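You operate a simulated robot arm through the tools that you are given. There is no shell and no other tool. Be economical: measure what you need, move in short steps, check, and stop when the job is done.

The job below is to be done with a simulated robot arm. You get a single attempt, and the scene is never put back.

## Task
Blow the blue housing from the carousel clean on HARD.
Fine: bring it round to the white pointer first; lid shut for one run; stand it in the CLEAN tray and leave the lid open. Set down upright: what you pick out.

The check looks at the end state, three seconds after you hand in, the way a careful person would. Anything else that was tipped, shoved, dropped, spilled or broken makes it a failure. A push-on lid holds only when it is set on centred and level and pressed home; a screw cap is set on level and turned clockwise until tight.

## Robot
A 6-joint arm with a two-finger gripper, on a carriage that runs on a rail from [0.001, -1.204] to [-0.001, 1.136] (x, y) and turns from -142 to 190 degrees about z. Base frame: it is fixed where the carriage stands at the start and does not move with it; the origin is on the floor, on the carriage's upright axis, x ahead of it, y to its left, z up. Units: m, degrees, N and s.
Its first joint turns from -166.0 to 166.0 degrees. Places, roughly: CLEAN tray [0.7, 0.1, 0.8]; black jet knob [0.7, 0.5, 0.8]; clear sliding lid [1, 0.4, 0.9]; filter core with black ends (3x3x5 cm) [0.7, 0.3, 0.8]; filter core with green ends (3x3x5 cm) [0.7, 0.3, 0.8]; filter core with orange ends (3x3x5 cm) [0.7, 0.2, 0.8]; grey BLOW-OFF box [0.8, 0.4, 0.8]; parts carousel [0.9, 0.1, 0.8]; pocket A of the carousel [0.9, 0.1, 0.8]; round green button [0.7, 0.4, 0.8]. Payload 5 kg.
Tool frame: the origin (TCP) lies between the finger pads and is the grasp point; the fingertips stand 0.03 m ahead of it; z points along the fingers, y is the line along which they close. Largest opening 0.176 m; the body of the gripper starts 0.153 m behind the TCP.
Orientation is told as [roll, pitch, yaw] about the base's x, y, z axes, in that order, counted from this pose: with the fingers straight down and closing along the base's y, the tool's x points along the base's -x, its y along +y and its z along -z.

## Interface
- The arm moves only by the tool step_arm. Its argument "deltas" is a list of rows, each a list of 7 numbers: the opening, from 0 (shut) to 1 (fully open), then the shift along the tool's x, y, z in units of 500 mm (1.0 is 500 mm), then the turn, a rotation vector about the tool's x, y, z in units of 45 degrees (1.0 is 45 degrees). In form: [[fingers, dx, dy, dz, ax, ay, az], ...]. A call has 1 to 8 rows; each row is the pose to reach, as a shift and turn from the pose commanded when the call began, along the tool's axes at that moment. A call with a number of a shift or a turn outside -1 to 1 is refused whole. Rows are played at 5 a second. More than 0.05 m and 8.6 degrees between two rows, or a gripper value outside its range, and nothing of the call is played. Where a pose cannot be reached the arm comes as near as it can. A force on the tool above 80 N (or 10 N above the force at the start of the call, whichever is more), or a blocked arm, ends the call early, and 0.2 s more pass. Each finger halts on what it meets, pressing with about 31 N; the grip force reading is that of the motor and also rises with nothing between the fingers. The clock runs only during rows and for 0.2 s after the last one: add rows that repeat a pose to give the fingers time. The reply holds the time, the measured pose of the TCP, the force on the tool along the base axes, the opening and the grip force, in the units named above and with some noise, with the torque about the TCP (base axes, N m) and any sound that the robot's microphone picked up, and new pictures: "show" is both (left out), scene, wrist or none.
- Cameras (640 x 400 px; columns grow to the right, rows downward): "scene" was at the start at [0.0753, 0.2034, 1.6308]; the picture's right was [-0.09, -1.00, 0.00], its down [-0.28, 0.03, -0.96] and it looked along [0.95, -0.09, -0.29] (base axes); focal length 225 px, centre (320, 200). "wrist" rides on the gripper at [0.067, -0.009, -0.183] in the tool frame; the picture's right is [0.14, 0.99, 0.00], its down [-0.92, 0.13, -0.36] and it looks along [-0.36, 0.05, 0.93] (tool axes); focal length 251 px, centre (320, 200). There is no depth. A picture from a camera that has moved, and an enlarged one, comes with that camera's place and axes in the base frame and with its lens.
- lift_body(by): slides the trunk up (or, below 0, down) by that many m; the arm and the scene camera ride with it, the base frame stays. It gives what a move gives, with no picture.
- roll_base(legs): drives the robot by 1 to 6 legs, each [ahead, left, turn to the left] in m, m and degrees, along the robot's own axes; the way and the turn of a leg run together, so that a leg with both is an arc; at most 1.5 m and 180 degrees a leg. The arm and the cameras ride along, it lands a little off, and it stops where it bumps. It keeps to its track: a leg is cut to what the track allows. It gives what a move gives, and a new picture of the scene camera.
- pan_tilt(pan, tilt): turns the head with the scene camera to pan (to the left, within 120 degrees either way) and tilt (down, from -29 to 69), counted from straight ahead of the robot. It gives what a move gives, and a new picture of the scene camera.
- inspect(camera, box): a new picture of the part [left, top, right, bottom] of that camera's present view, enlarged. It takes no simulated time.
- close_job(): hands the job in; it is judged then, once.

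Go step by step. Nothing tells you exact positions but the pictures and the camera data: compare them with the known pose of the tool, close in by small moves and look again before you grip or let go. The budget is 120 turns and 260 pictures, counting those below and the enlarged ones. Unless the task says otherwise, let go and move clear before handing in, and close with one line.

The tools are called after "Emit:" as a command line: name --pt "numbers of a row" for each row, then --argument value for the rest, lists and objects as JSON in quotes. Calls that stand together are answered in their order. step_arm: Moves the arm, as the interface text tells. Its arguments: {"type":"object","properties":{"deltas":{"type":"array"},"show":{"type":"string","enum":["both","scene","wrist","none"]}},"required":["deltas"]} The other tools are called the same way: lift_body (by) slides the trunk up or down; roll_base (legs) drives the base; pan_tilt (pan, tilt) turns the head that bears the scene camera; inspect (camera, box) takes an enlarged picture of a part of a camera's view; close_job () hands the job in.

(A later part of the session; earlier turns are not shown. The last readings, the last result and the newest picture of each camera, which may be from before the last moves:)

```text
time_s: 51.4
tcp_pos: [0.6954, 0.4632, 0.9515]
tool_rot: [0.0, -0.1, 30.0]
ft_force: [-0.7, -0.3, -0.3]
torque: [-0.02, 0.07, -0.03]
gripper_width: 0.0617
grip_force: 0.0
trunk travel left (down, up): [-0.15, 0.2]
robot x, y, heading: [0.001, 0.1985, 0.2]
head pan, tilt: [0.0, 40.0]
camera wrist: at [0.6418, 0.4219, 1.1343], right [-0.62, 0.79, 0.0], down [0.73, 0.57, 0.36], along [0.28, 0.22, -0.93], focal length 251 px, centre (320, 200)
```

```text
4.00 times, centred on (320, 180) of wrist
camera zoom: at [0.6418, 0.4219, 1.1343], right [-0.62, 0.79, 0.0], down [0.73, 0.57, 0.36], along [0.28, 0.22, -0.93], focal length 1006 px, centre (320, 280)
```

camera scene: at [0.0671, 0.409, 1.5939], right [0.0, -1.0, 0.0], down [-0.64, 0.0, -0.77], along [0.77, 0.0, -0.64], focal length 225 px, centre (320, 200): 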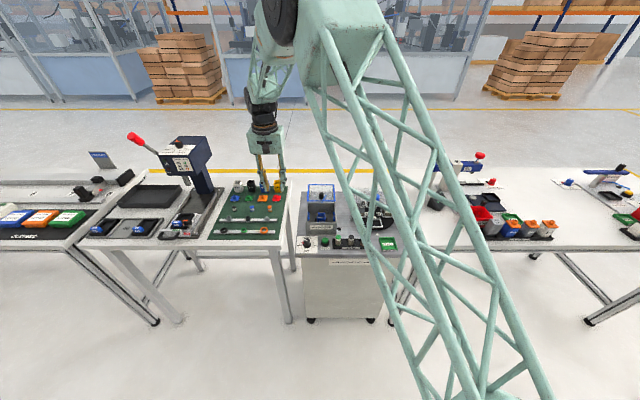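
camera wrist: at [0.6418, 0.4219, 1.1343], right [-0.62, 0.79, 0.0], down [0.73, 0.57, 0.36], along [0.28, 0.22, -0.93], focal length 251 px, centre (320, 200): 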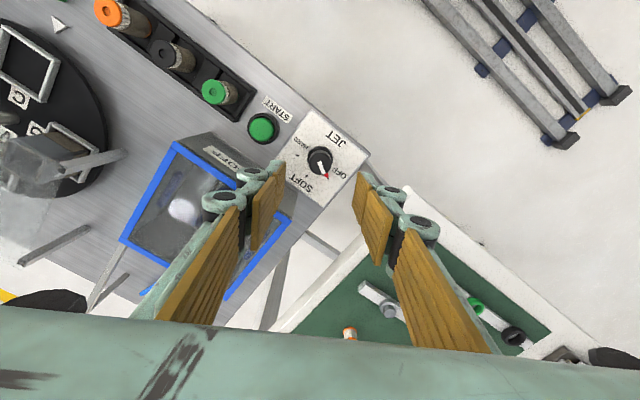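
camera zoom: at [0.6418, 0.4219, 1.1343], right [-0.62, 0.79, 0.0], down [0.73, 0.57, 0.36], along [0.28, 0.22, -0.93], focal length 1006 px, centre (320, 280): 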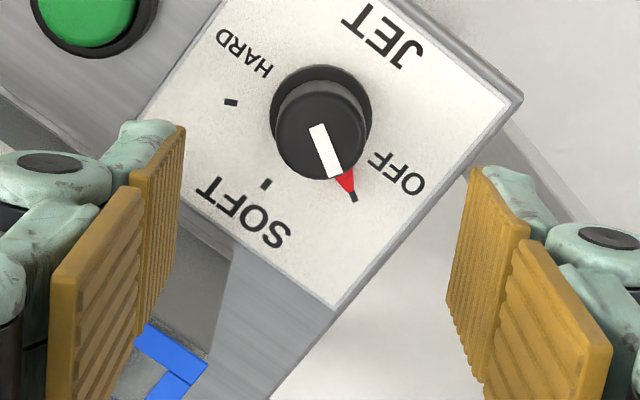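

Emit:
step_arm --pt "0.35 -0.001 0.002 0.03 0 0 -0.133" --pt "0.35 -0.001 0.002 0.06 0 0 -0.267" --pt "0.33 -0.001 0.002 0.1 0 0 -0.4" --pt "0.31 -0.001 0.002 0.14 0 0 -0.533" --pt "0.3 -0.001 0.002 0.18 0 0 -0.667" --pt "0.3 -0.001 0.002 0.2 0 0 -0.667" --pt "0.3 -0.001 0.002 0.2 0 0 -0.667" --show "wrist"

Emit:
inspect --camera "wrist" --box '[240, 120, 400, 240]'

Emit:
inspect --camera "scene" --box '[280, 200, 350, 260]'

```text
time_s: 53.0
tcp_pos: [0.6946, 0.464, 0.8516]
tool_rot: [0.0, 0.0, 60.1]
ft_force: [-0.9, 0.2, 0.7]
torque: [-0.02, 0.03, 0.01]
gripper_width: 0.0528
grip_force: 0.1
trunk travel left (down, up): [-0.15, 0.2]
robot x, y, heading: [-0.0015, 0.1973, -0.1]
head pan, tilt: [0.0, 40.0]
camera wrist: at [0.6694, 0.4021, 1.0342], right [-0.93, 0.37, 0.0], down [0.35, 0.86, 0.36], along [0.14, 0.34, -0.93], focal length 251 px, centre (320, 200)
```

wrist: 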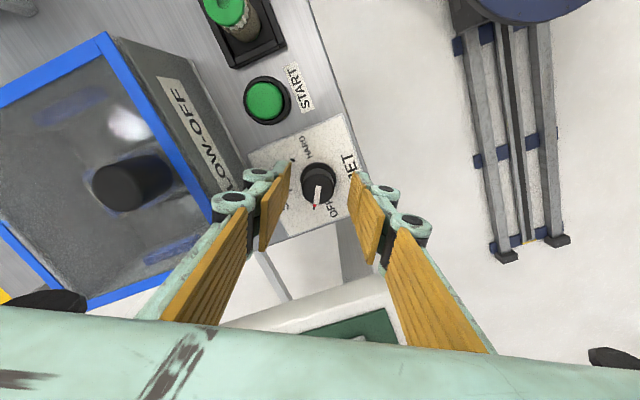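

```text
3.33 times, centred on (320, 180) of wrist
camera zoom: at [0.6694, 0.4021, 1.0342], right [-0.93, 0.37, 0.0], down [0.35, 0.86, 0.36], along [0.14, 0.34, -0.93], focal length 838 px, centre (320, 267)
```

zoom: 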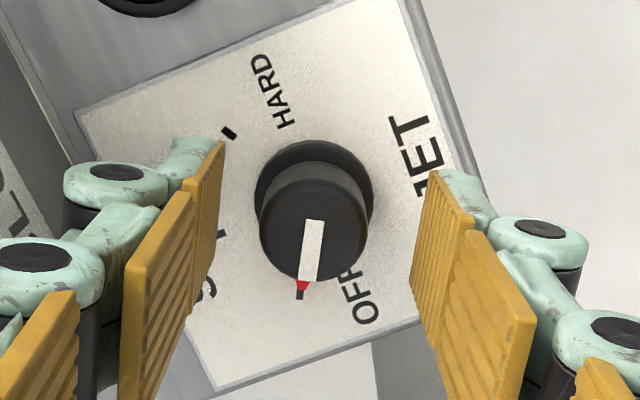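

```text
6.67 times, centred on (315, 230) of scene
camera zoom: at [0.0673, 0.4091, 1.5939], right [0.0, -1.0, 0.0], down [-0.64, 0.0, -0.77], along [0.77, 0.0, -0.64], focal length 1498 px, centre (353, 0)
```

zoom: 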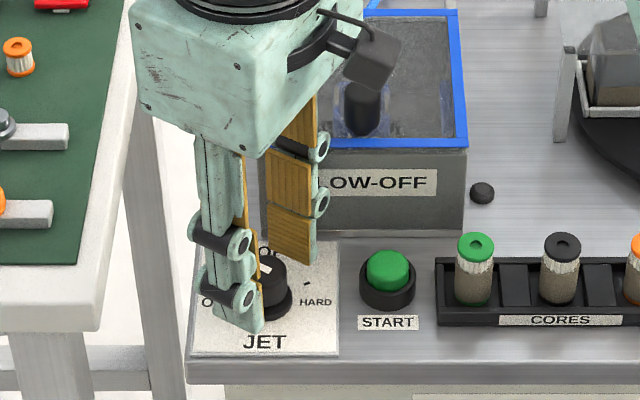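

Emit:
step_arm --pt "0.3 0 -0.002 0.008 0 0 0" --pt "0.25 0 -0.002 0.014 0 0 0" --pt "0.15 0 -0.002 0.014 0 0 0" --pt "0.05 0 -0.002 0.014 0 0 0" --pt "0.05 0 -0.002 0.014 0 0 0" --pt "0.05 0 -0.002 0.014 0 0 0" --show "none"

```text
time_s: 54.4
tcp_pos: [0.6963, 0.4642, 0.8445]
tool_rot: [0.0, -0.1, 60.0]
ft_force: [9.5, -4.4, -6.5]
torque: [-0.02, -0.35, -0.05]
gripper_width: 0.0272
grip_force: 44.8
trunk travel left (down, up): [-0.15, 0.2]
robot x, y, heading: [0.0032, 0.1992, 0.1]
head pan, tilt: [0.0, 40.0]
```

Emit:
step_arm --pt "0.05 0 -0.002 0 0 0 0.1" --pt "0.05 0 -0.002 0 0 0 0.22" --pt "0.05 0 -0.002 0 0 0 0.35" --pt "0.05 0 -0.002 0 0 0 0.48" --pt "0.05 0 -0.002 0 0 0 0.61" --pt "0.05 0 -0.002 0 0 0 0.74" --pt "0.05 0 -0.002 0 0 0 0.87" --pt "0.05 0 -0.002 0 0 0 1" --show "wrist"

```text
time_s: 56.2
tcp_pos: [0.6955, 0.4644, 0.8447]
tool_rot: [0.0, 0.1, 15.1]
ft_force: [-9.5, 12.1, -13.7]
torque: [0.19, 0.71, 0.06]
gripper_width: 0.0273
grip_force: 45.4
trunk travel left (down, up): [-0.15, 0.2]
robot x, y, heading: [-0.0024, 0.2033, -0.0]
head pan, tilt: [0.0, 40.0]
camera wrist: at [0.6335, 0.4386, 1.0273], right [-0.39, 0.92, 0.0], down [0.86, 0.36, 0.36], along [0.33, 0.14, -0.93], focal length 251 px, centre (320, 200)
```

wrist: 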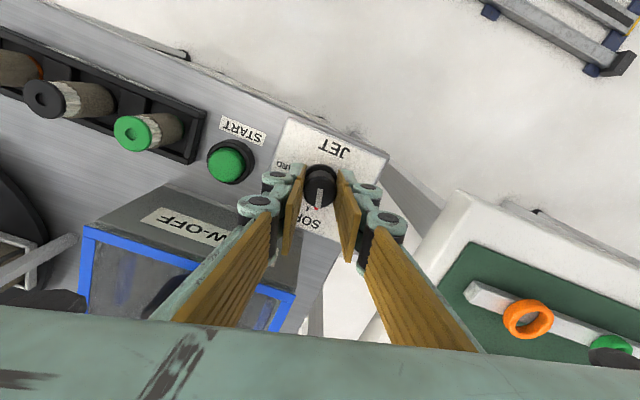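

Emit:
step_arm --pt "0.05 0 0 0 0 0 0.12" --pt "0.05 0 0 0 0 0 0.24" --pt "0.05 0 0 0 0 0 0.36" --pt "0.05 0 0 0 0 0 0.49" --pt "0.05 0 0 0 0 0 0.62" --pt "0.05 0 0 0 0 0 0.75" --pt "0.05 0 0 0 0 0 0.87" --pt "0.05 0 0 0 0 0 1" --show "none"

Emit:
step_arm --pt "0.05 0 0 0 0 0 0.12" --pt "0.05 0 0 0 0 0 0.24" --pt "0.05 0 0 0 0 0 0.36" --pt "0.05 0 0 0 0 0 0.49" --pt "0.05 0 0 0 0 0 0.6" --pt "0.05 0 0 0 0 0 0.667" --show "wrist"

Emit:
inspect --camera "wrist" --box '[260, 130, 380, 230]'

Emit:
inspect --camera "scene" --box '[280, 210, 340, 260]'

```text
time_s: 58.0
tcp_pos: [0.6981, 0.464, 0.8445]
tool_rot: [0.1, 0.0, -30.0]
ft_force: [1.0, 16.4, -14.0]
torque: [0.4, 0.34, 0.01]
gripper_width: 0.0268
grip_force: 45.2
trunk travel left (down, up): [-0.15, 0.2]
robot x, y, heading: [0.0024, 0.2002, -0.0]
head pan, tilt: [0.0, 40.0]
```

```text
time_s: 59.4
tcp_pos: [0.6968, 0.4646, 0.8449]
tool_rot: [0.1, 0.0, -60.0]
ft_force: [12.6, 14.1, 1.6]
torque: [0.43, -0.27, 0.44]
gripper_width: 0.0272
grip_force: 44.8
trunk travel left (down, up): [-0.15, 0.2]
robot x, y, heading: [0.0011, 0.1997, -0.0]
head pan, tilt: [0.0, 40.0]
camera wrist: at [0.6553, 0.5177, 1.0278], right [0.79, 0.61, 0.0], down [0.57, -0.74, 0.36], along [0.22, -0.29, -0.93], focal length 251 px, centre (320, 200)
```

wrist: 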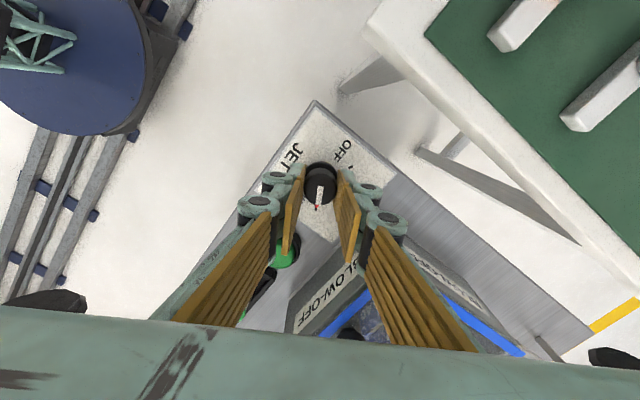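

```text
4.00 times, centred on (320, 180) of wrist
camera zoom: at [0.6553, 0.5177, 1.0278], right [0.79, 0.61, 0.0], down [0.57, -0.74, 0.36], along [0.22, -0.29, -0.93], focal length 1006 px, centre (320, 280)
```

zoom: 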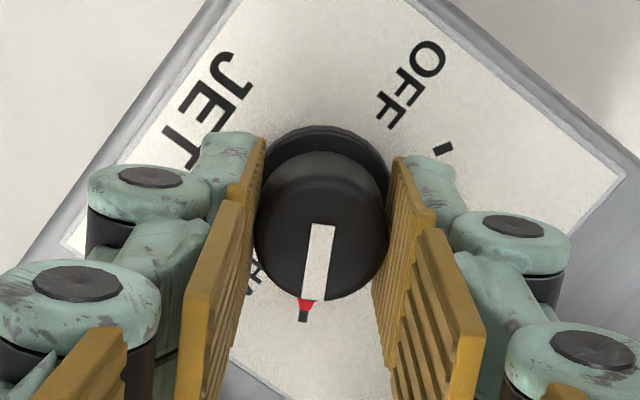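

```text
8.00 times, centred on (310, 235) of scene
camera zoom: at [0.0676, 0.4097, 1.5939], right [0.0, -1.0, 0.0], down [-0.64, 0.0, -0.77], along [0.77, 0.0, -0.64], focal length 1797 px, centre (400, -80)
```

zoom: 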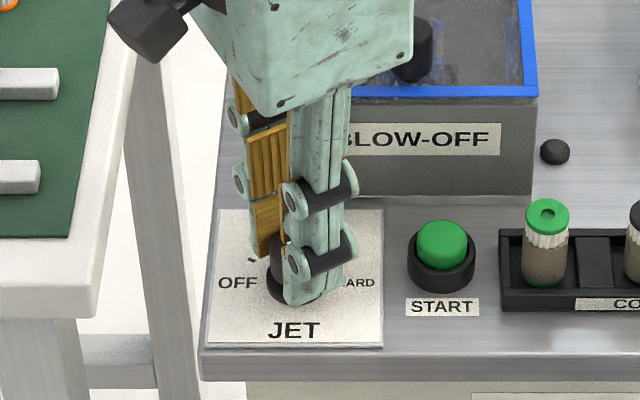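

The red pointer is on the HARD tick, and the torque reads like the end stop. I release and rise.

Emit:
step_arm --pt "0.15 0 0 0 0 0 0" --pt "0.25 0 0 0 0 0 0" --pt "0.3 0 0 0 0 0 0" --pt "0.3 0 0 0 0 0 0" --pt "0.3 0 0 -0.04 0 0 0.05" --pt "0.3 0 0 -0.1 0 0 0" --pt "0.3 0 0 -0.18 0 0 -0.1" --pt "0.3 0 0 -0.22 0 0 -0.25" --show "wrist"

Emit:
inspect --camera "wrist" --box '[240, 120, 400, 260]'

Emit:
inspect --camera "scene" --box '[280, 210, 340, 260]'

```text
time_s: 61.2
tcp_pos: [0.6961, 0.4632, 0.954]
tool_rot: [-0.1, 0.0, -48.8]
ft_force: [-0.3, -0.5, -0.1]
torque: [-0.01, -0.07, -0.01]
gripper_width: 0.0529
grip_force: 0.0
trunk travel left (down, up): [-0.15, 0.2]
robot x, y, heading: [-0.0002, 0.1967, -0.3]
head pan, tilt: [0.0, 40.0]
camera wrist: at [0.6451, 0.5083, 1.1367], right [0.65, 0.76, 0.0], down [0.71, -0.61, 0.36], along [0.27, -0.24, -0.93], focal length 251 px, centre (320, 200)
```

wrist: 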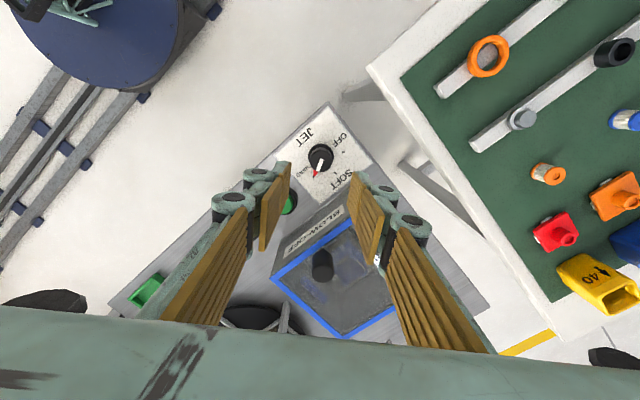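

```text
2.86 times, centred on (320, 190) of wrist
camera zoom: at [0.6451, 0.5083, 1.1367], right [0.65, 0.76, 0.0], down [0.71, -0.61, 0.36], along [0.27, -0.24, -0.93], focal length 718 px, centre (320, 229)
```

zoom: 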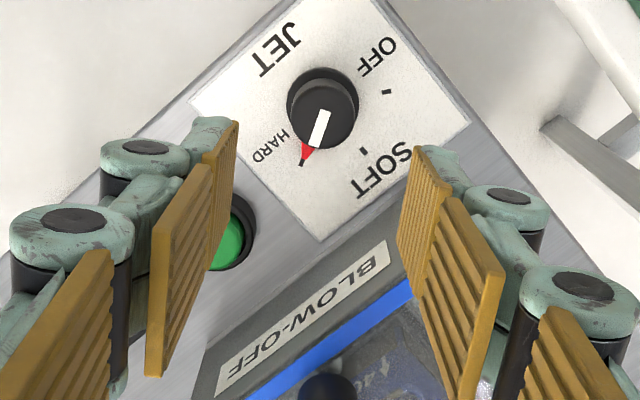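

```text
8.00 times, centred on (310, 235) of scene
camera zoom: at [0.067, 0.409, 1.594], right [0.0, -1.0, 0.0], down [-0.64, 0.0, -0.77], along [0.77, 0.0, -0.64], focal length 1797 px, centre (400, -80)
```

zoom: 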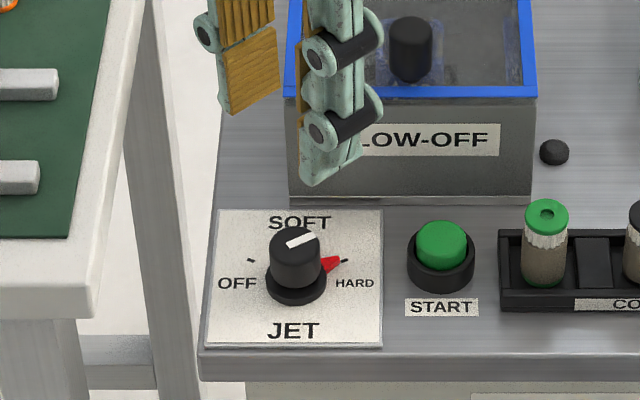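

The knob points to HARD. The START button is near [0.706, 0.386]. I go above it with fingers shut and turned to yaw -90, clear of cores and box.

Emit:
step_arm --pt "0.2 -0.016 -0.011 0 0 0 0.115" --pt "0.1 -0.032 -0.022 0 0 0 0.23" --pt "0 -0.048 -0.033 0 0 0 0.345" --pt "0 -0.064 -0.044 0 0 0 0.46" --pt "0 -0.08 -0.055 0 0 0 0.575" --pt "0 -0.096 -0.066 0 0 0 0.69" --pt "0 -0.112 -0.076 0 0 0 0.8" --pt "0 -0.129 -0.0864 0 0 0 0.916" --show "wrist"

Emit:
inspect --camera "wrist" --box '[240, 110, 400, 230]'

Emit:
inspect --camera "scene" --box '[290, 200, 360, 260]'

```text
time_s: 63.0
tcp_pos: [0.706, 0.3849, 0.9548]
tool_rot: [0.0, 0.1, -90.0]
ft_force: [0.4, 0.1, 0.2]
torque: [-0.01, -0.02, -0.01]
gripper_width: 0.0
grip_force: 30.7
trunk travel left (down, up): [-0.15, 0.2]
robot x, y, heading: [0.0004, 0.197, -0.0]
head pan, tilt: [0.0, 40.0]
camera wrist: at [0.6967, 0.4536, 1.1376], right [0.99, 0.14, 0.0], down [0.13, -0.92, 0.36], along [0.05, -0.36, -0.93], focal length 251 px, centre (320, 200)
```

wrist: 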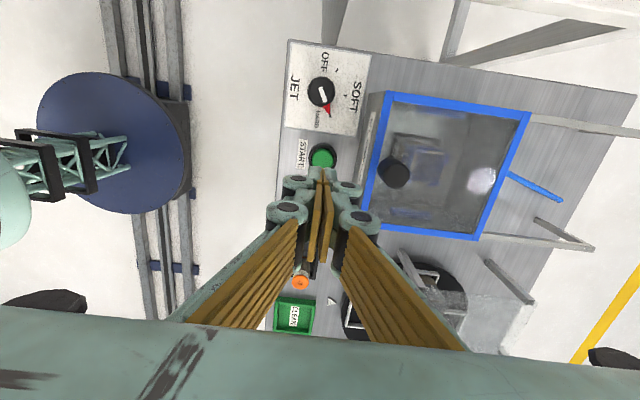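

```text
3.33 times, centred on (320, 170) of wrist
camera zoom: at [0.6967, 0.4536, 1.1376], right [0.99, 0.14, 0.0], down [0.13, -0.92, 0.36], along [0.05, -0.36, -0.93], focal length 838 px, centre (320, 300)
```

zoom: 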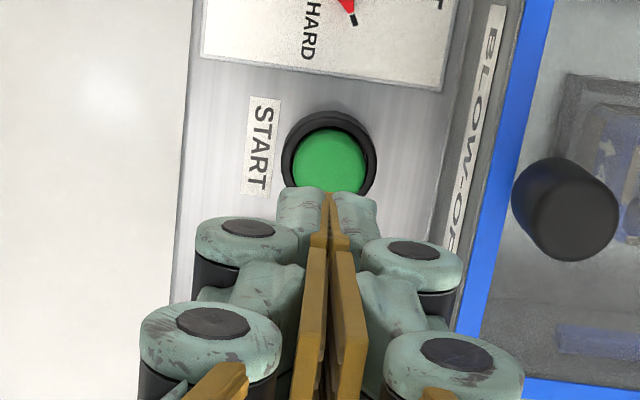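

```text
6.67 times, centred on (325, 230) of scene
camera zoom: at [0.0671, 0.4092, 1.5939], right [0.0, -1.0, 0.0], down [-0.64, 0.0, -0.77], along [0.77, 0.0, -0.64], focal length 1498 px, centre (287, 0)
```

zoom: 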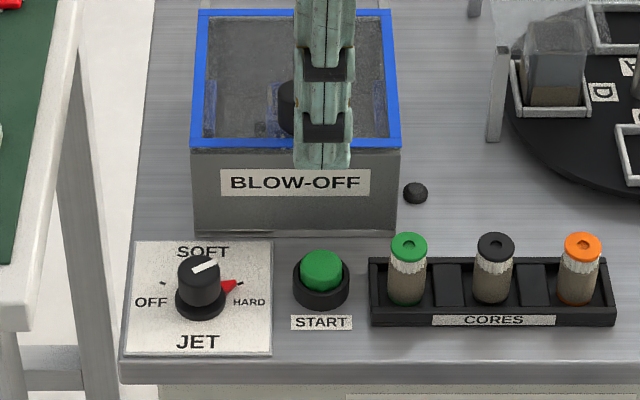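

Emit:
step_arm --pt "0 0.006 0.006 0.05 0 0 0" --pt "0 0.006 0.006 0.1 0 0 0" --pt "0 0.006 0.006 0.15 0 0 0" --pt "0 0.006 0.006 0.17 0 0 0" --pt "0 0.006 0.006 0.17 0 0 0" --show "wrist"

Emit:
inspect --camera "scene" --box '[290, 200, 360, 260]'

```text
time_s: 64.2
tcp_pos: [0.7076, 0.3897, 0.8698]
tool_rot: [-0.1, 0.0, -90.0]
ft_force: [0.4, 0.0, 0.9]
torque: [0.01, 0.01, 0.01]
gripper_width: 0.0002
grip_force: 31.0
trunk travel left (down, up): [-0.15, 0.2]
robot x, y, heading: [-0.0022, 0.1966, -0.1]
head pan, tilt: [0.0, 40.0]
camera wrist: at [0.6989, 0.457, 1.0533], right [0.99, 0.14, 0.0], down [0.13, -0.92, 0.36], along [0.05, -0.36, -0.93], focal length 251 px, centre (320, 200)
```

wrist: 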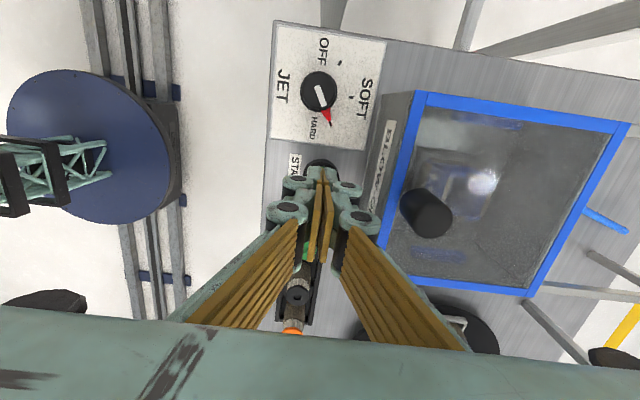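

```text
6.67 times, centred on (325, 230) of scene
camera zoom: at [0.0673, 0.4091, 1.5939], right [0.0, -1.0, 0.0], down [-0.64, 0.0, -0.77], along [0.77, 0.0, -0.64], focal length 1498 px, centre (287, 0)
```

zoom: 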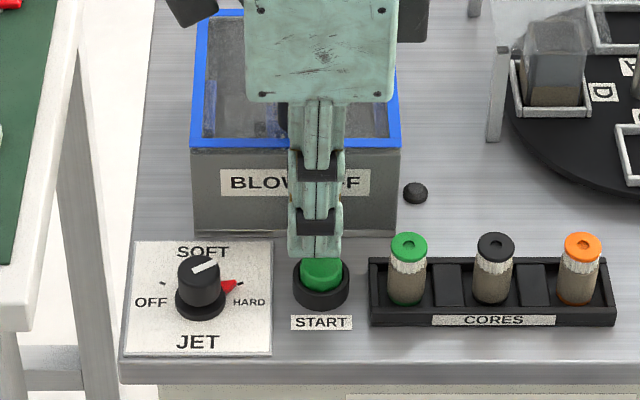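

Emit:
step_arm --pt "0 0 0 0.006 0 0 0" --pt "0 0 0 0.012 0 0 0" --pt "0 0 0 0.018 0 0 0" --show "none"

```text
time_s: 65.0
tcp_pos: [0.7085, 0.3887, 0.8605]
tool_rot: [0.0, 0.1, -89.8]
ft_force: [0.2, -0.2, -0.7]
torque: [-0.02, 0.01, -0.05]
gripper_width: 0.0
grip_force: 30.5
trunk travel left (down, up): [-0.15, 0.2]
robot x, y, heading: [0.0002, 0.1976, -0.0]
head pan, tilt: [0.0, 40.0]
```

Emit:
step_arm --pt "0 0 0 0.004 0 0 0" --pt "0 0 0 0.008 0 0 0" --pt "0 0 0 0.012 0 0 0" --show "none"

```text
time_s: 65.8
tcp_pos: [0.7101, 0.3896, 0.854]
tool_rot: [0.1, 0.0, -90.0]
ft_force: [-0.2, -0.8, -0.1]
torque: [0.01, -0.02, 0.02]
gripper_width: 0.0003
grip_force: 31.0
trunk travel left (down, up): [-0.15, 0.2]
robot x, y, heading: [0.0007, 0.1955, 0.1]
head pan, tilt: [0.0, 40.0]
```

Emit:
step_arm --pt "0 0 0 0.004 0 0 0" --pt "0 0 0 0.008 0 0 0" --pt "0 0 0 0.008 0 0 0" --show "none"

Emit:
inspect --camera "scene" --box '[300, 220, 350, 255]'

```text
time_s: 66.6
tcp_pos: [0.7089, 0.3892, 0.8511]
tool_rot: [0.0, 0.0, -89.9]
ft_force: [-0.5, 0.2, 0.8]
torque: [-0.01, 0.0, 0.0]
gripper_width: 0.0061
grip_force: 45.0
trunk travel left (down, up): [-0.15, 0.2]
robot x, y, heading: [0.0009, 0.1956, -0.0]
head pan, tilt: [0.0, 40.0]
```

```text
11.43 times, centred on (325, 238) of scene
camera zoom: at [0.0672, 0.409, 1.5939], right [0.0, -1.0, 0.0], down [-0.64, 0.0, -0.77], along [0.77, 0.0, -0.64], focal length 2567 px, centre (263, -229)
```

zoom: 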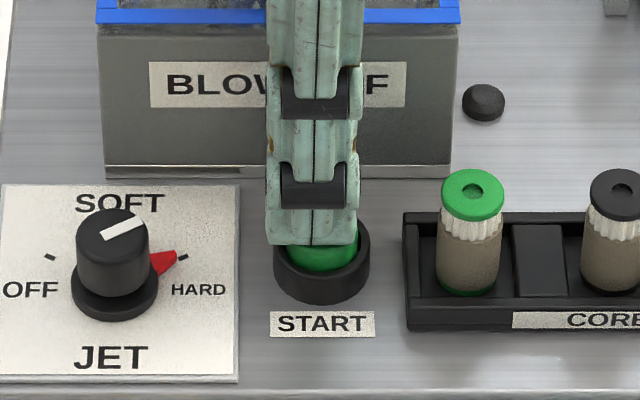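

The fingers got wedged apart slightly by the button's dome. I rise 10 mm, shift 7 mm so that one fingertip presses, and look.

Emit:
step_arm --pt "0 0 0 -0.01 0 0 0" --pt "0 0 0 -0.024 0 0 0" --pt "0 0 -0.014 -0.024 0 0 0" --pt "0 0 -0.014 -0.024 0 0 0" --show "none"

Emit:
inspect --camera "scene" --box '[300, 220, 350, 255]'

```text
time_s: 67.6
tcp_pos: [0.7028, 0.3886, 0.8617]
tool_rot: [0.1, -0.1, -89.9]
ft_force: [0.0, -0.2, 1.1]
torque: [0.01, -0.02, 0.0]
gripper_width: 0.0
grip_force: 45.9
trunk travel left (down, up): [-0.15, 0.2]
robot x, y, heading: [-0.0031, 0.198, 0.1]
head pan, tilt: [0.0, 40.0]
```

```text
11.43 times, centred on (325, 238) of scene
camera zoom: at [0.0671, 0.409, 1.5939], right [0.0, -1.0, 0.0], down [-0.64, 0.0, -0.77], along [0.77, 0.0, -0.64], focal length 2567 px, centre (263, -229)
```

zoom: 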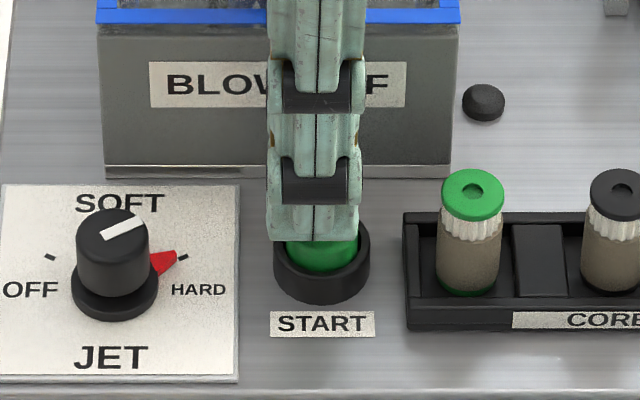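

Emit:
step_arm --pt "0 0 0 0.01 0 0 0" --pt "0 0 0 0.018 0 0 0" --pt "0 0 0 0.022 0 0 0" --pt "0 0 0 0.025 0 0 0" --show "none"

```text
time_s: 68.6
tcp_pos: [0.7016, 0.3889, 0.8488]
tool_rot: [-0.1, -0.1, -89.9]
ft_force: [-0.4, 0.4, 0.8]
torque: [0.01, -0.03, -0.01]
gripper_width: 0.006
grip_force: 44.7
trunk travel left (down, up): [-0.15, 0.2]
robot x, y, heading: [-0.0018, 0.1958, -0.0]
head pan, tilt: [0.0, 40.0]
```

Emit:
step_arm --pt "0 0 0 0.003 0 0 0" --pt "0 0 0 0.006 0 0 0" --pt "0 0 0 0.006 0 0 0" --show "wrist"

Emit:
inspect --camera "wrist" --box '[270, 140, 370, 220]'

Emit:
inspect --camera "scene" --box '[300, 220, 350, 255]'

```text
time_s: 69.4
tcp_pos: [0.7017, 0.3905, 0.8477]
tool_rot: [0.0, 0.1, -89.8]
ft_force: [0.7, -0.9, 1.3]
torque: [-0.01, -0.04, 0.01]
gripper_width: 0.0059
grip_force: 45.5
trunk travel left (down, up): [-0.15, 0.2]
robot x, y, heading: [0.0016, 0.197, -0.0]
head pan, tilt: [0.0, 40.0]
heard: click
camera wrist: at [0.6925, 0.4572, 1.0299], right [0.99, 0.14, 0.0], down [0.13, -0.92, 0.36], along [0.05, -0.36, -0.93], focal length 251 px, centre (320, 200)
```

wrist: 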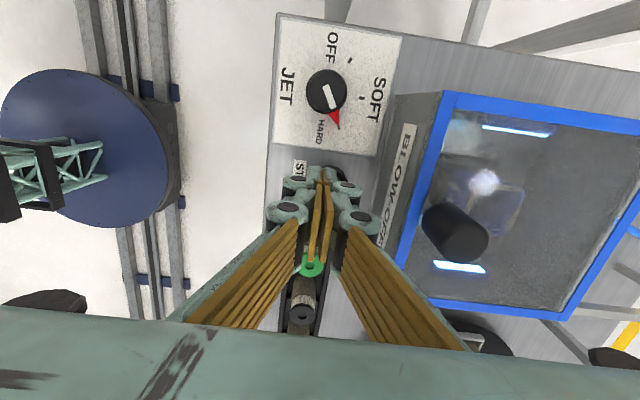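

```text
5.00 times, centred on (320, 180) of wrist
camera zoom: at [0.6925, 0.4572, 1.0299], right [0.99, 0.14, 0.0], down [0.13, -0.92, 0.36], along [0.05, -0.36, -0.93], focal length 1257 px, centre (320, 300)
```

zoom: 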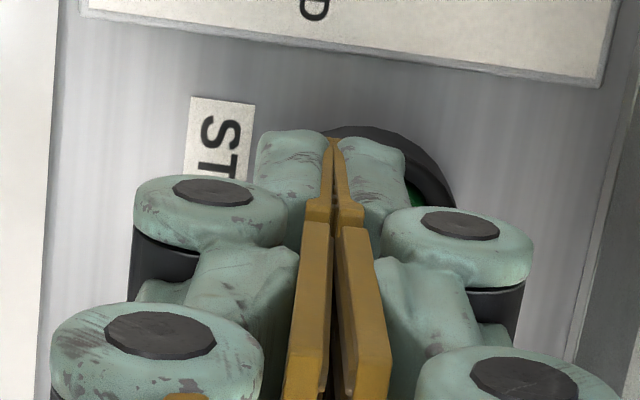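

```text
11.43 times, centred on (325, 238) of scene
camera zoom: at [0.0671, 0.409, 1.5939], right [0.0, -1.0, 0.0], down [-0.64, 0.0, -0.77], along [0.77, 0.0, -0.64], focal length 2567 px, centre (263, -229)
```

zoom: 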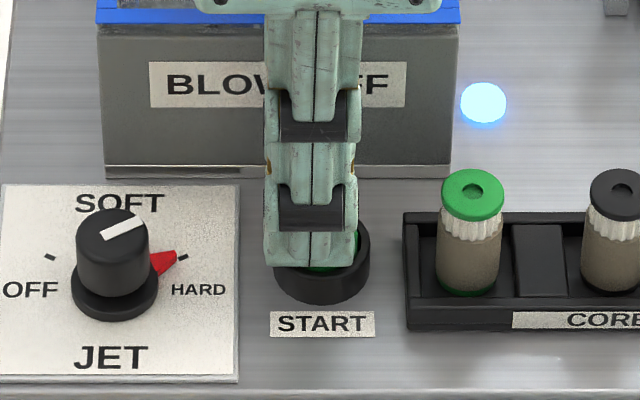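

Click: the run has started, the lamp is lit blue and the nozzles glow. I rise and wait for it to finish.

Emit:
step_arm --pt "0 0 0 -0.04 0 0 0" --pt "0 0 0 -0.1 0 0 0" --pt "0 0 0 -0.18 0 0 0" --pt "0 0 0 -0.26 0 0 0" --pt "0.1 0 0 -0.3 0 0 0" --pt "0.2 0 0 -0.3 0 0 0" --pt "0.3 0 0 -0.3 0 0 0" --pt "0.3 0 0 -0.3 0 0 0" --show "none"

Emit:
inspect --camera "scene" --box '[280, 190, 360, 250]'

```text
time_s: 71.2
tcp_pos: [0.7034, 0.3892, 0.996]
tool_rot: [0.0, 0.0, -89.9]
ft_force: [-0.5, 0.3, 0.5]
torque: [0.0, 0.04, -0.01]
gripper_width: 0.0526
grip_force: 0.1
trunk travel left (down, up): [-0.15, 0.2]
robot x, y, heading: [-0.0018, 0.2011, -0.1]
head pan, tilt: [0.0, 40.0]
```

```text
6.67 times, centred on (320, 220) of scene
camera zoom: at [0.0673, 0.4091, 1.5939], right [0.0, -1.0, 0.0], down [-0.64, 0.0, -0.77], along [0.77, 0.0, -0.64], focal length 1498 px, centre (320, 67)
```

zoom: 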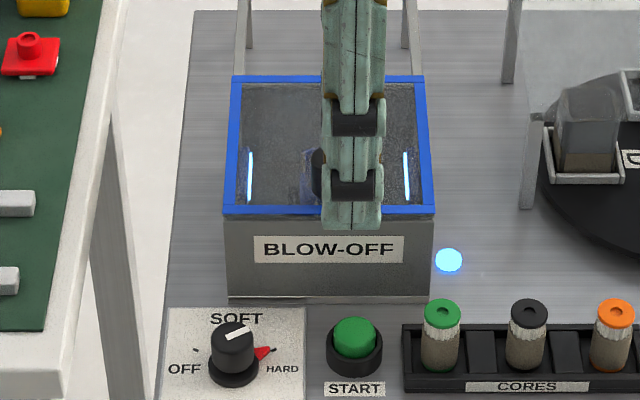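

Emit:
step_arm --pt "0.3 0.003 0.016 0 0 0 -0.125" --pt "0.3 0.006 0.032 0 0 0 -0.25" --pt "0.3 0.009 0.048 0 0 0 -0.375" --pt "0.3 0.012 0.064 0 0 0 -0.5" --pt "0.3 0.015 0.08 0 0 0 -0.625" --pt "0.3 0.018 0.1 0 0 0 -0.75" --pt "0.3 0.021 0.116 0 0 0 -0.875" --pt "0.3 0.024 0.132 0 0 0 -1" --show "none"

Emit:
step_arm --pt "0.3 0 0 0 0 0 -0.125" --pt "0.3 0 0 0 0 0 -0.25" --pt "0.3 0 0 0 0 0 -0.375" --pt "0.3 0 0 0 0 0 -0.5" --pt "0.3 0 0 0 0 0 -0.625" --pt "0.3 0 0 0 0 0 -0.75" --pt "0.3 0 0 0 0 0 -0.875" --pt "0.3 0 0 0 0 0 -1" --show "both"

Emit:
inspect --camera "scene" --box '[280, 190, 360, 250]'

Emit:
inspect --camera "wrist" --box '[240, 130, 400, 250]'

```text
time_s: 73.0
tcp_pos: [0.7685, 0.4026, 0.9968]
tool_rot: [0.1, 0.1, -44.8]
ft_force: [-0.4, -1.0, -0.2]
torque: [0.02, -0.06, 0.05]
gripper_width: 0.0531
grip_force: 0.1
trunk travel left (down, up): [-0.15, 0.2]
robot x, y, heading: [0.0009, 0.1968, -0.2]
head pan, tilt: [0.0, 40.0]
```

```text
time_s: 74.8
tcp_pos: [0.7687, 0.4009, 0.9974]
tool_rot: [0.0, 0.1, 0.2]
ft_force: [-0.5, -0.1, 0.5]
torque: [0.01, -0.05, -0.02]
gripper_width: 0.053
grip_force: 0.1
trunk travel left (down, up): [-0.15, 0.2]
robot x, y, heading: [-0.0018, 0.1962, -0.2]
head pan, tilt: [0.0, 40.0]
camera scene: at [0.0672, 0.4091, 1.5939], right [0.0, -1.0, 0.0], down [-0.64, 0.0, -0.77], along [0.77, 0.0, -0.64], focal length 225 px, centre (320, 200)
camera wrist: at [0.7016, 0.3927, 1.1801], right [-0.14, 0.99, 0.0], down [0.92, 0.13, 0.36], along [0.36, 0.05, -0.93], focal length 251 px, centre (320, 200)
```

scene: 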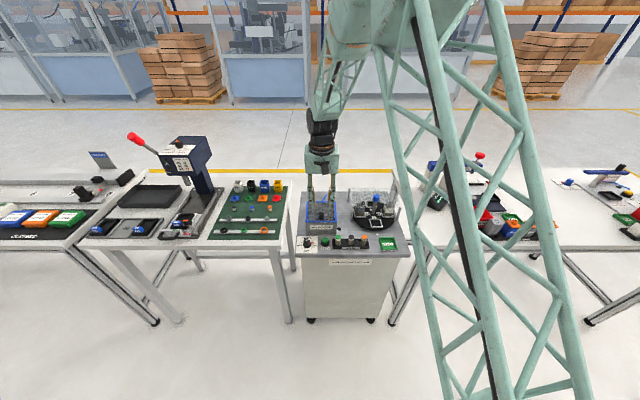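
wrist: 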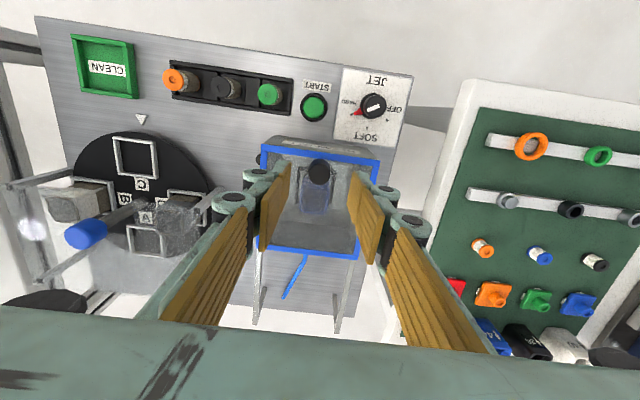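

```text
6.67 times, centred on (320, 220) of scene
camera zoom: at [0.0672, 0.4091, 1.5939], right [0.0, -1.0, 0.0], down [-0.64, 0.0, -0.77], along [0.77, 0.0, -0.64], focal length 1498 px, centre (320, 67)
```

zoom: 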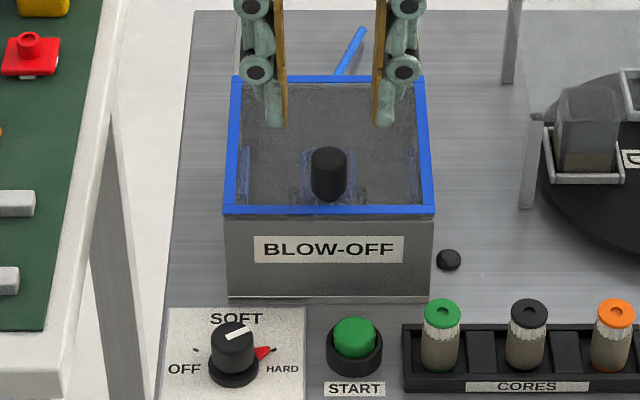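

```text
3.33 times, centred on (320, 190) of wrist
camera zoom: at [0.7016, 0.3927, 1.1801], right [-0.14, 0.99, 0.0], down [0.92, 0.13, 0.36], along [0.36, 0.05, -0.93], focal length 838 px, centre (320, 233)
```

zoom: 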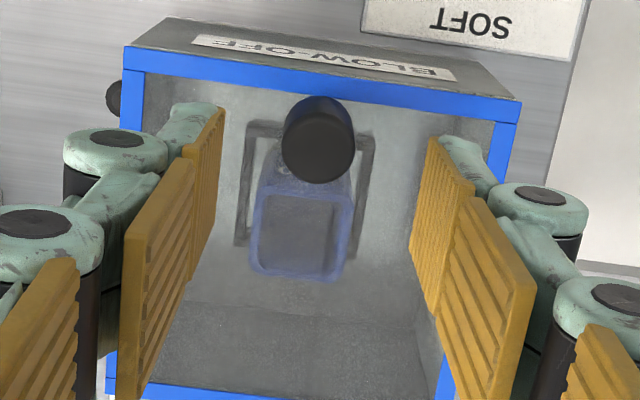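

The lamp is off, so the run is over. I grip the lid knob again.

Emit:
step_arm --pt "0.3 -0.004 0.002 0.05 0 0 0" --pt "0.3 -0.004 0.002 0.1 0 0 0" --pt "0.3 -0.004 0.002 0.131 0 0 0" --pt "0.2 -0.004 0.002 0.131 0 0 0" --pt "0.1 -0.004 0.002 0.131 0 0 0" --pt "0.05 -0.004 0.002 0.131 0 0 0" --pt "0.05 -0.004 0.002 0.131 0 0 0" --show "none"

Emit:
step_arm --pt "0.05 -0.02 0 0 0 0 0" --pt "0.05 -0.06 0 0 0 0 0" --pt "0.05 -0.1 0 0 0 0 0" --pt "0.05 -0.14 0 0 0 0 0" --pt "0.05 -0.18 0 0 0 0 0" --pt "0.05 -0.22 0 0 0 0 0" --pt "0.05 -0.26 0 0 0 0 0" --pt "0.05 -0.276 0 0 0 0 0" --show "wrist"

Emit:
inspect --camera "scene" --box '[280, 160, 360, 240]'

```text
time_s: 76.4
tcp_pos: [0.7707, 0.4015, 0.9324]
tool_rot: [0.0, -0.1, 0.0]
ft_force: [0.1, -13.8, -1.4]
torque: [-0.37, -0.12, -0.06]
gripper_width: 0.0233
grip_force: 44.6
trunk travel left (down, up): [-0.15, 0.2]
robot x, y, heading: [-0.002, 0.1964, 0.3]
head pan, tilt: [0.0, 40.0]
```

```text
time_s: 78.2
tcp_pos: [0.9076, 0.4019, 0.9328]
tool_rot: [0.0, 0.1, 0.0]
ft_force: [0.5, -20.0, -5.8]
torque: [-0.47, 0.43, -0.08]
gripper_width: 0.0232
grip_force: 45.0
trunk travel left (down, up): [-0.15, 0.2]
robot x, y, heading: [-0.0009, 0.1967, 0.0]
head pan, tilt: [0.0, 40.0]
camera wrist: at [0.8412, 0.393, 1.1149], right [-0.14, 0.99, 0.0], down [0.92, 0.13, 0.36], along [0.36, 0.05, -0.93], focal length 251 px, centre (320, 200)
```

wrist: 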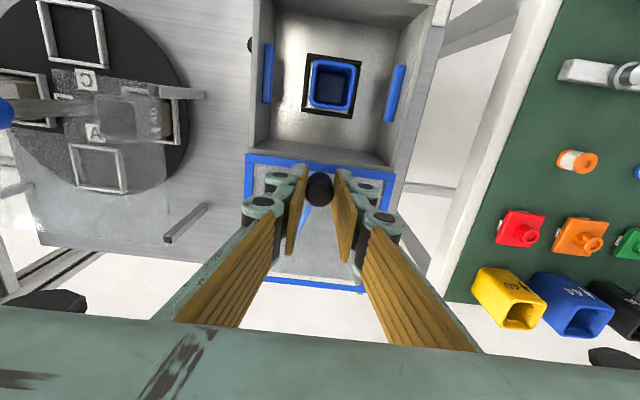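

```text
5.00 times, centred on (320, 200) of scene
camera zoom: at [0.0674, 0.4082, 1.594], right [0.0, -1.0, 0.0], down [-0.64, 0.0, -0.77], along [0.77, 0.0, -0.64], focal length 1123 px, centre (320, 200)
```

zoom: 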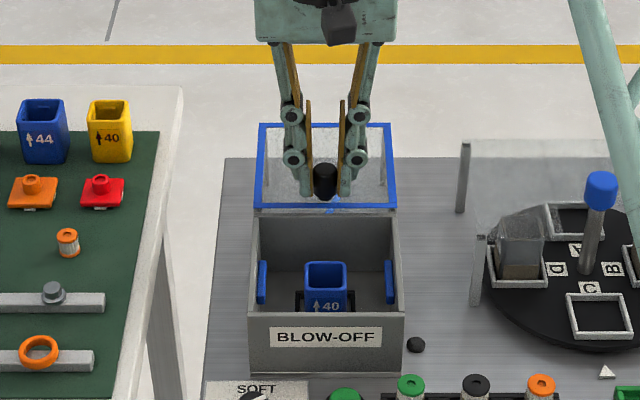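

Housing looks clean now. I push the lid the last 4 mm to its original open place, release and rise.

Emit:
step_arm --pt "0.05 -0.005 -0.002 0 0 0 0" --pt "0.05 -0.01 -0.003 0 0 0 0" --pt "0.05 -0.01 -0.003 0 0 0 0" --show "none"

Emit:
step_arm --pt "0.15 0 0 0 0 0 0" --pt "0.25 0 0 0 0 0 0" --pt "0.3 0 0 0 0 0 0" --pt "0.3 0 0 0 0 0 0" --pt "0.3 0 0 -0.06 0 0 0" --pt "0.3 0 0 -0.14 0 0 0" --pt "0.3 0.05 0 -0.2 0 0 0" --pt "0.3 0.12 0 -0.22 0 0 0" --show "wrist"

Emit:
inspect --camera "scene" --box '[280, 160, 360, 240]'

Emit:
inspect --camera "wrist" --box '[240, 90, 400, 230]'

```text
time_s: 79.0
tcp_pos: [0.91, 0.4018, 0.9316]
tool_rot: [0.1, 0.2, 0.2]
ft_force: [-25.1, -11.1, 1.6]
torque: [-0.32, 1.41, -0.03]
gripper_width: 0.0232
grip_force: 45.5
trunk travel left (down, up): [-0.15, 0.2]
robot x, y, heading: [-0.0009, 0.196, 0.2]
head pan, tilt: [0.0, 40.0]
```

```text
time_s: 80.8
tcp_pos: [0.8547, 0.401, 1.0416]
tool_rot: [0.0, 0.1, 0.1]
ft_force: [0.5, -0.1, 0.5]
torque: [0.0, 0.12, 0.0]
gripper_width: 0.0531
grip_force: 0.1
trunk travel left (down, up): [-0.15, 0.2]
robot x, y, heading: [0.0028, 0.1996, -0.1]
head pan, tilt: [0.0, 40.0]
camera wrist: at [0.7882, 0.3918, 1.2247], right [-0.14, 0.99, 0.0], down [0.92, 0.13, 0.36], along [0.36, 0.05, -0.93], focal length 251 px, centre (320, 200)
```

wrist: 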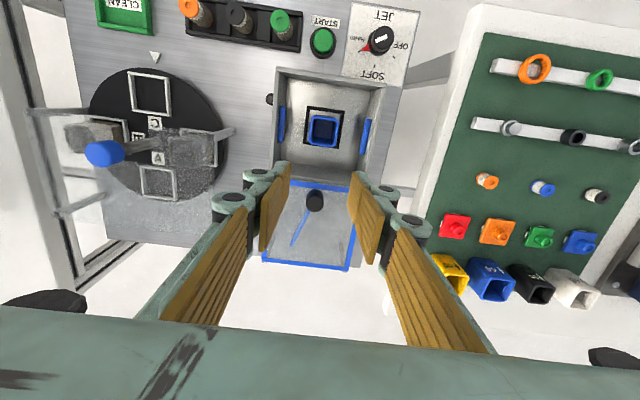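

```text
5.00 times, centred on (320, 200) of scene
camera zoom: at [0.0678, 0.409, 1.594], right [0.0, -1.0, 0.0], down [-0.64, 0.0, -0.77], along [0.77, 0.0, -0.64], focal length 1123 px, centre (320, 200)
```

zoom: 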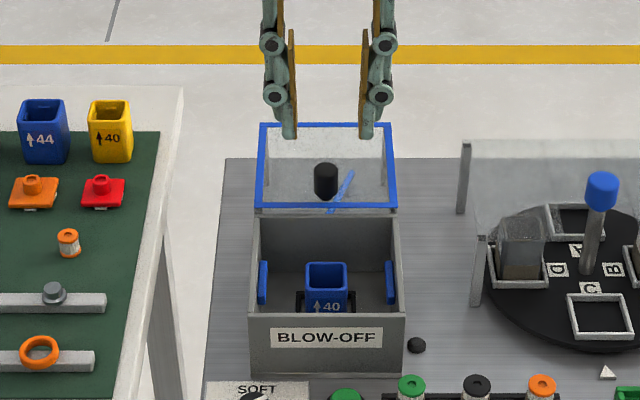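

```text
2.86 times, centred on (320, 160) of wrist
camera zoom: at [0.7882, 0.3918, 1.2247], right [-0.14, 0.99, 0.0], down [0.92, 0.13, 0.36], along [0.36, 0.05, -0.93], focal length 718 px, centre (320, 314)
```

zoom: 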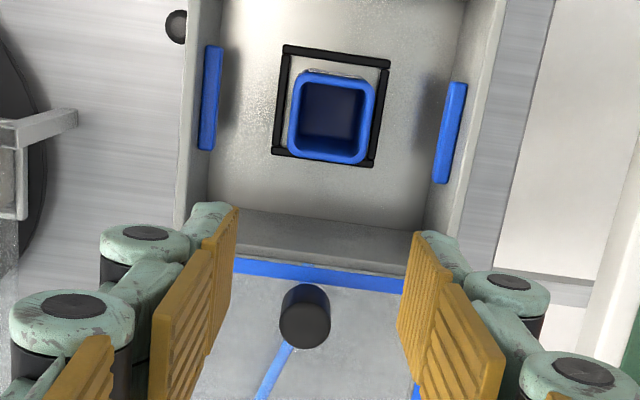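

The housing is clean and the lid fully open. I go back over the housing and down with a narrow opening.

Emit:
step_arm --pt "0.28 0.03 0.002 0.02 0 0 0" --pt "0.28 0.056 0.002 0.08 0 0 0" --pt "0.28 0.056 0.002 0.16 0 0 0" --pt "0.28 0.056 0.002 0.22 0 0 0" --pt "0.28 0.056 0.002 0.26 0 0 0" --pt "0.28 0.056 0.002 0.26 0 0 0" --show "wrist"

Emit:
inspect --camera "wrist" --box '[240, 90, 400, 230]'

```text
time_s: 82.2
tcp_pos: [0.8248, 0.4001, 0.9118]
tool_rot: [0.0, -0.1, 0.1]
ft_force: [-0.3, 0.8, 0.9]
torque: [0.01, 0.03, 0.02]
gripper_width: 0.0493
grip_force: 0.1
trunk travel left (down, up): [-0.15, 0.2]
robot x, y, heading: [0.0039, 0.1982, -0.2]
head pan, tilt: [0.0, 40.0]
camera wrist: at [0.759, 0.392, 1.0939], right [-0.14, 0.99, 0.0], down [0.92, 0.13, 0.36], along [0.36, 0.05, -0.93], focal length 251 px, centre (320, 200)
```

wrist: 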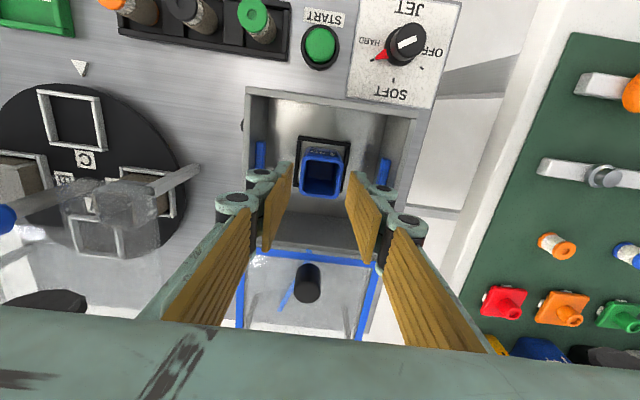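

```text
2.86 times, centred on (320, 160) of wrist
camera zoom: at [0.759, 0.392, 1.0939], right [-0.14, 0.99, 0.0], down [0.92, 0.13, 0.36], along [0.36, 0.05, -0.93], focal length 718 px, centre (320, 314)
```

zoom: 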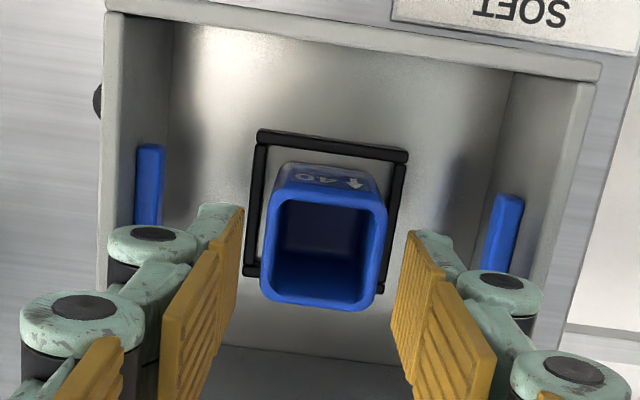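

Emit:
step_arm --pt "0.28 -0.002 0.004 0.03 0 0 0" --pt "0.28 -0.002 0.004 0.055 0 0 0" --pt "0.28 -0.002 0.004 0.069 0 0 0" --pt "0.2 -0.002 0.004 0.069 0 0 0" --pt "0.15 -0.002 0.004 0.069 0 0 0" --pt "0.15 -0.002 0.004 0.069 0 0 0" --show "none"

Emit:
step_arm --pt "0.15 0 0 -0.03 0 0 0" --pt "0.15 0 0 -0.08 0 0 0" --pt "0.15 0 0 -0.16 0 0 0" --pt "0.15 0 0 -0.24 0 0 0" --pt "0.15 0 0 -0.32 0 0 0" --pt "0.15 0.02 0 -0.36 0 0 0" --show "wrist"

Emit:
inspect --camera "scene" --box '[280, 150, 400, 260]'

```text
time_s: 83.6
tcp_pos: [0.8257, 0.403, 0.8766]
tool_rot: [0.0, 0.1, 0.1]
ft_force: [0.8, 0.3, 4.5]
torque: [0.05, -0.02, 0.01]
gripper_width: 0.0392
grip_force: 30.7
trunk travel left (down, up): [-0.15, 0.2]
robot x, y, heading: [0.0029, 0.1952, 0.1]
head pan, tilt: [0.0, 40.0]
```

```text
time_s: 85.0
tcp_pos: [0.8165, 0.4052, 1.0573]
tool_rot: [0.1, -0.1, 0.1]
ft_force: [-0.4, 0.2, -0.4]
torque: [-0.03, 0.06, 0.01]
gripper_width: 0.039
grip_force: 31.5
trunk travel left (down, up): [-0.15, 0.2]
robot x, y, heading: [-0.0003, 0.1993, 0.1]
head pan, tilt: [0.0, 40.0]
camera wrist: at [0.7498, 0.3959, 1.2405], right [-0.14, 0.99, 0.0], down [0.92, 0.13, 0.36], along [0.36, 0.05, -0.93], focal length 251 px, centre (320, 200)
```

wrist: 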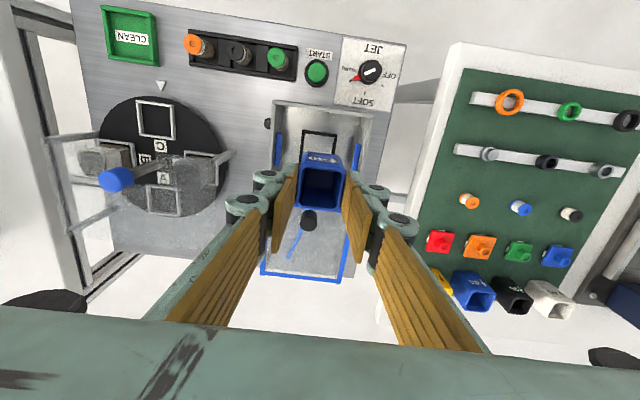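

```text
3.64 times, centred on (340, 205) of scene
camera zoom: at [0.0676, 0.409, 1.5939], right [0.0, -1.0, 0.0], down [-0.64, 0.0, -0.77], along [0.77, 0.0, -0.64], focal length 817 px, centre (247, 182)
```

zoom: 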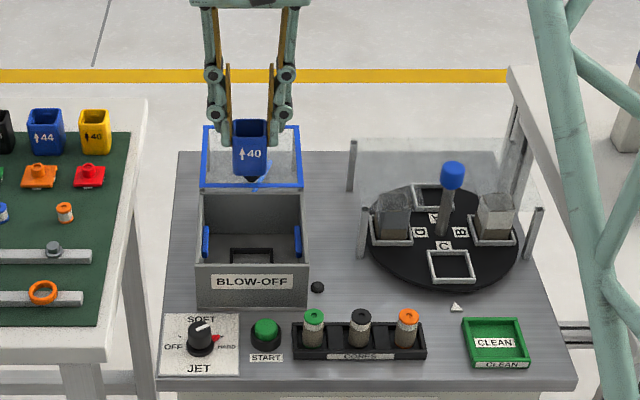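

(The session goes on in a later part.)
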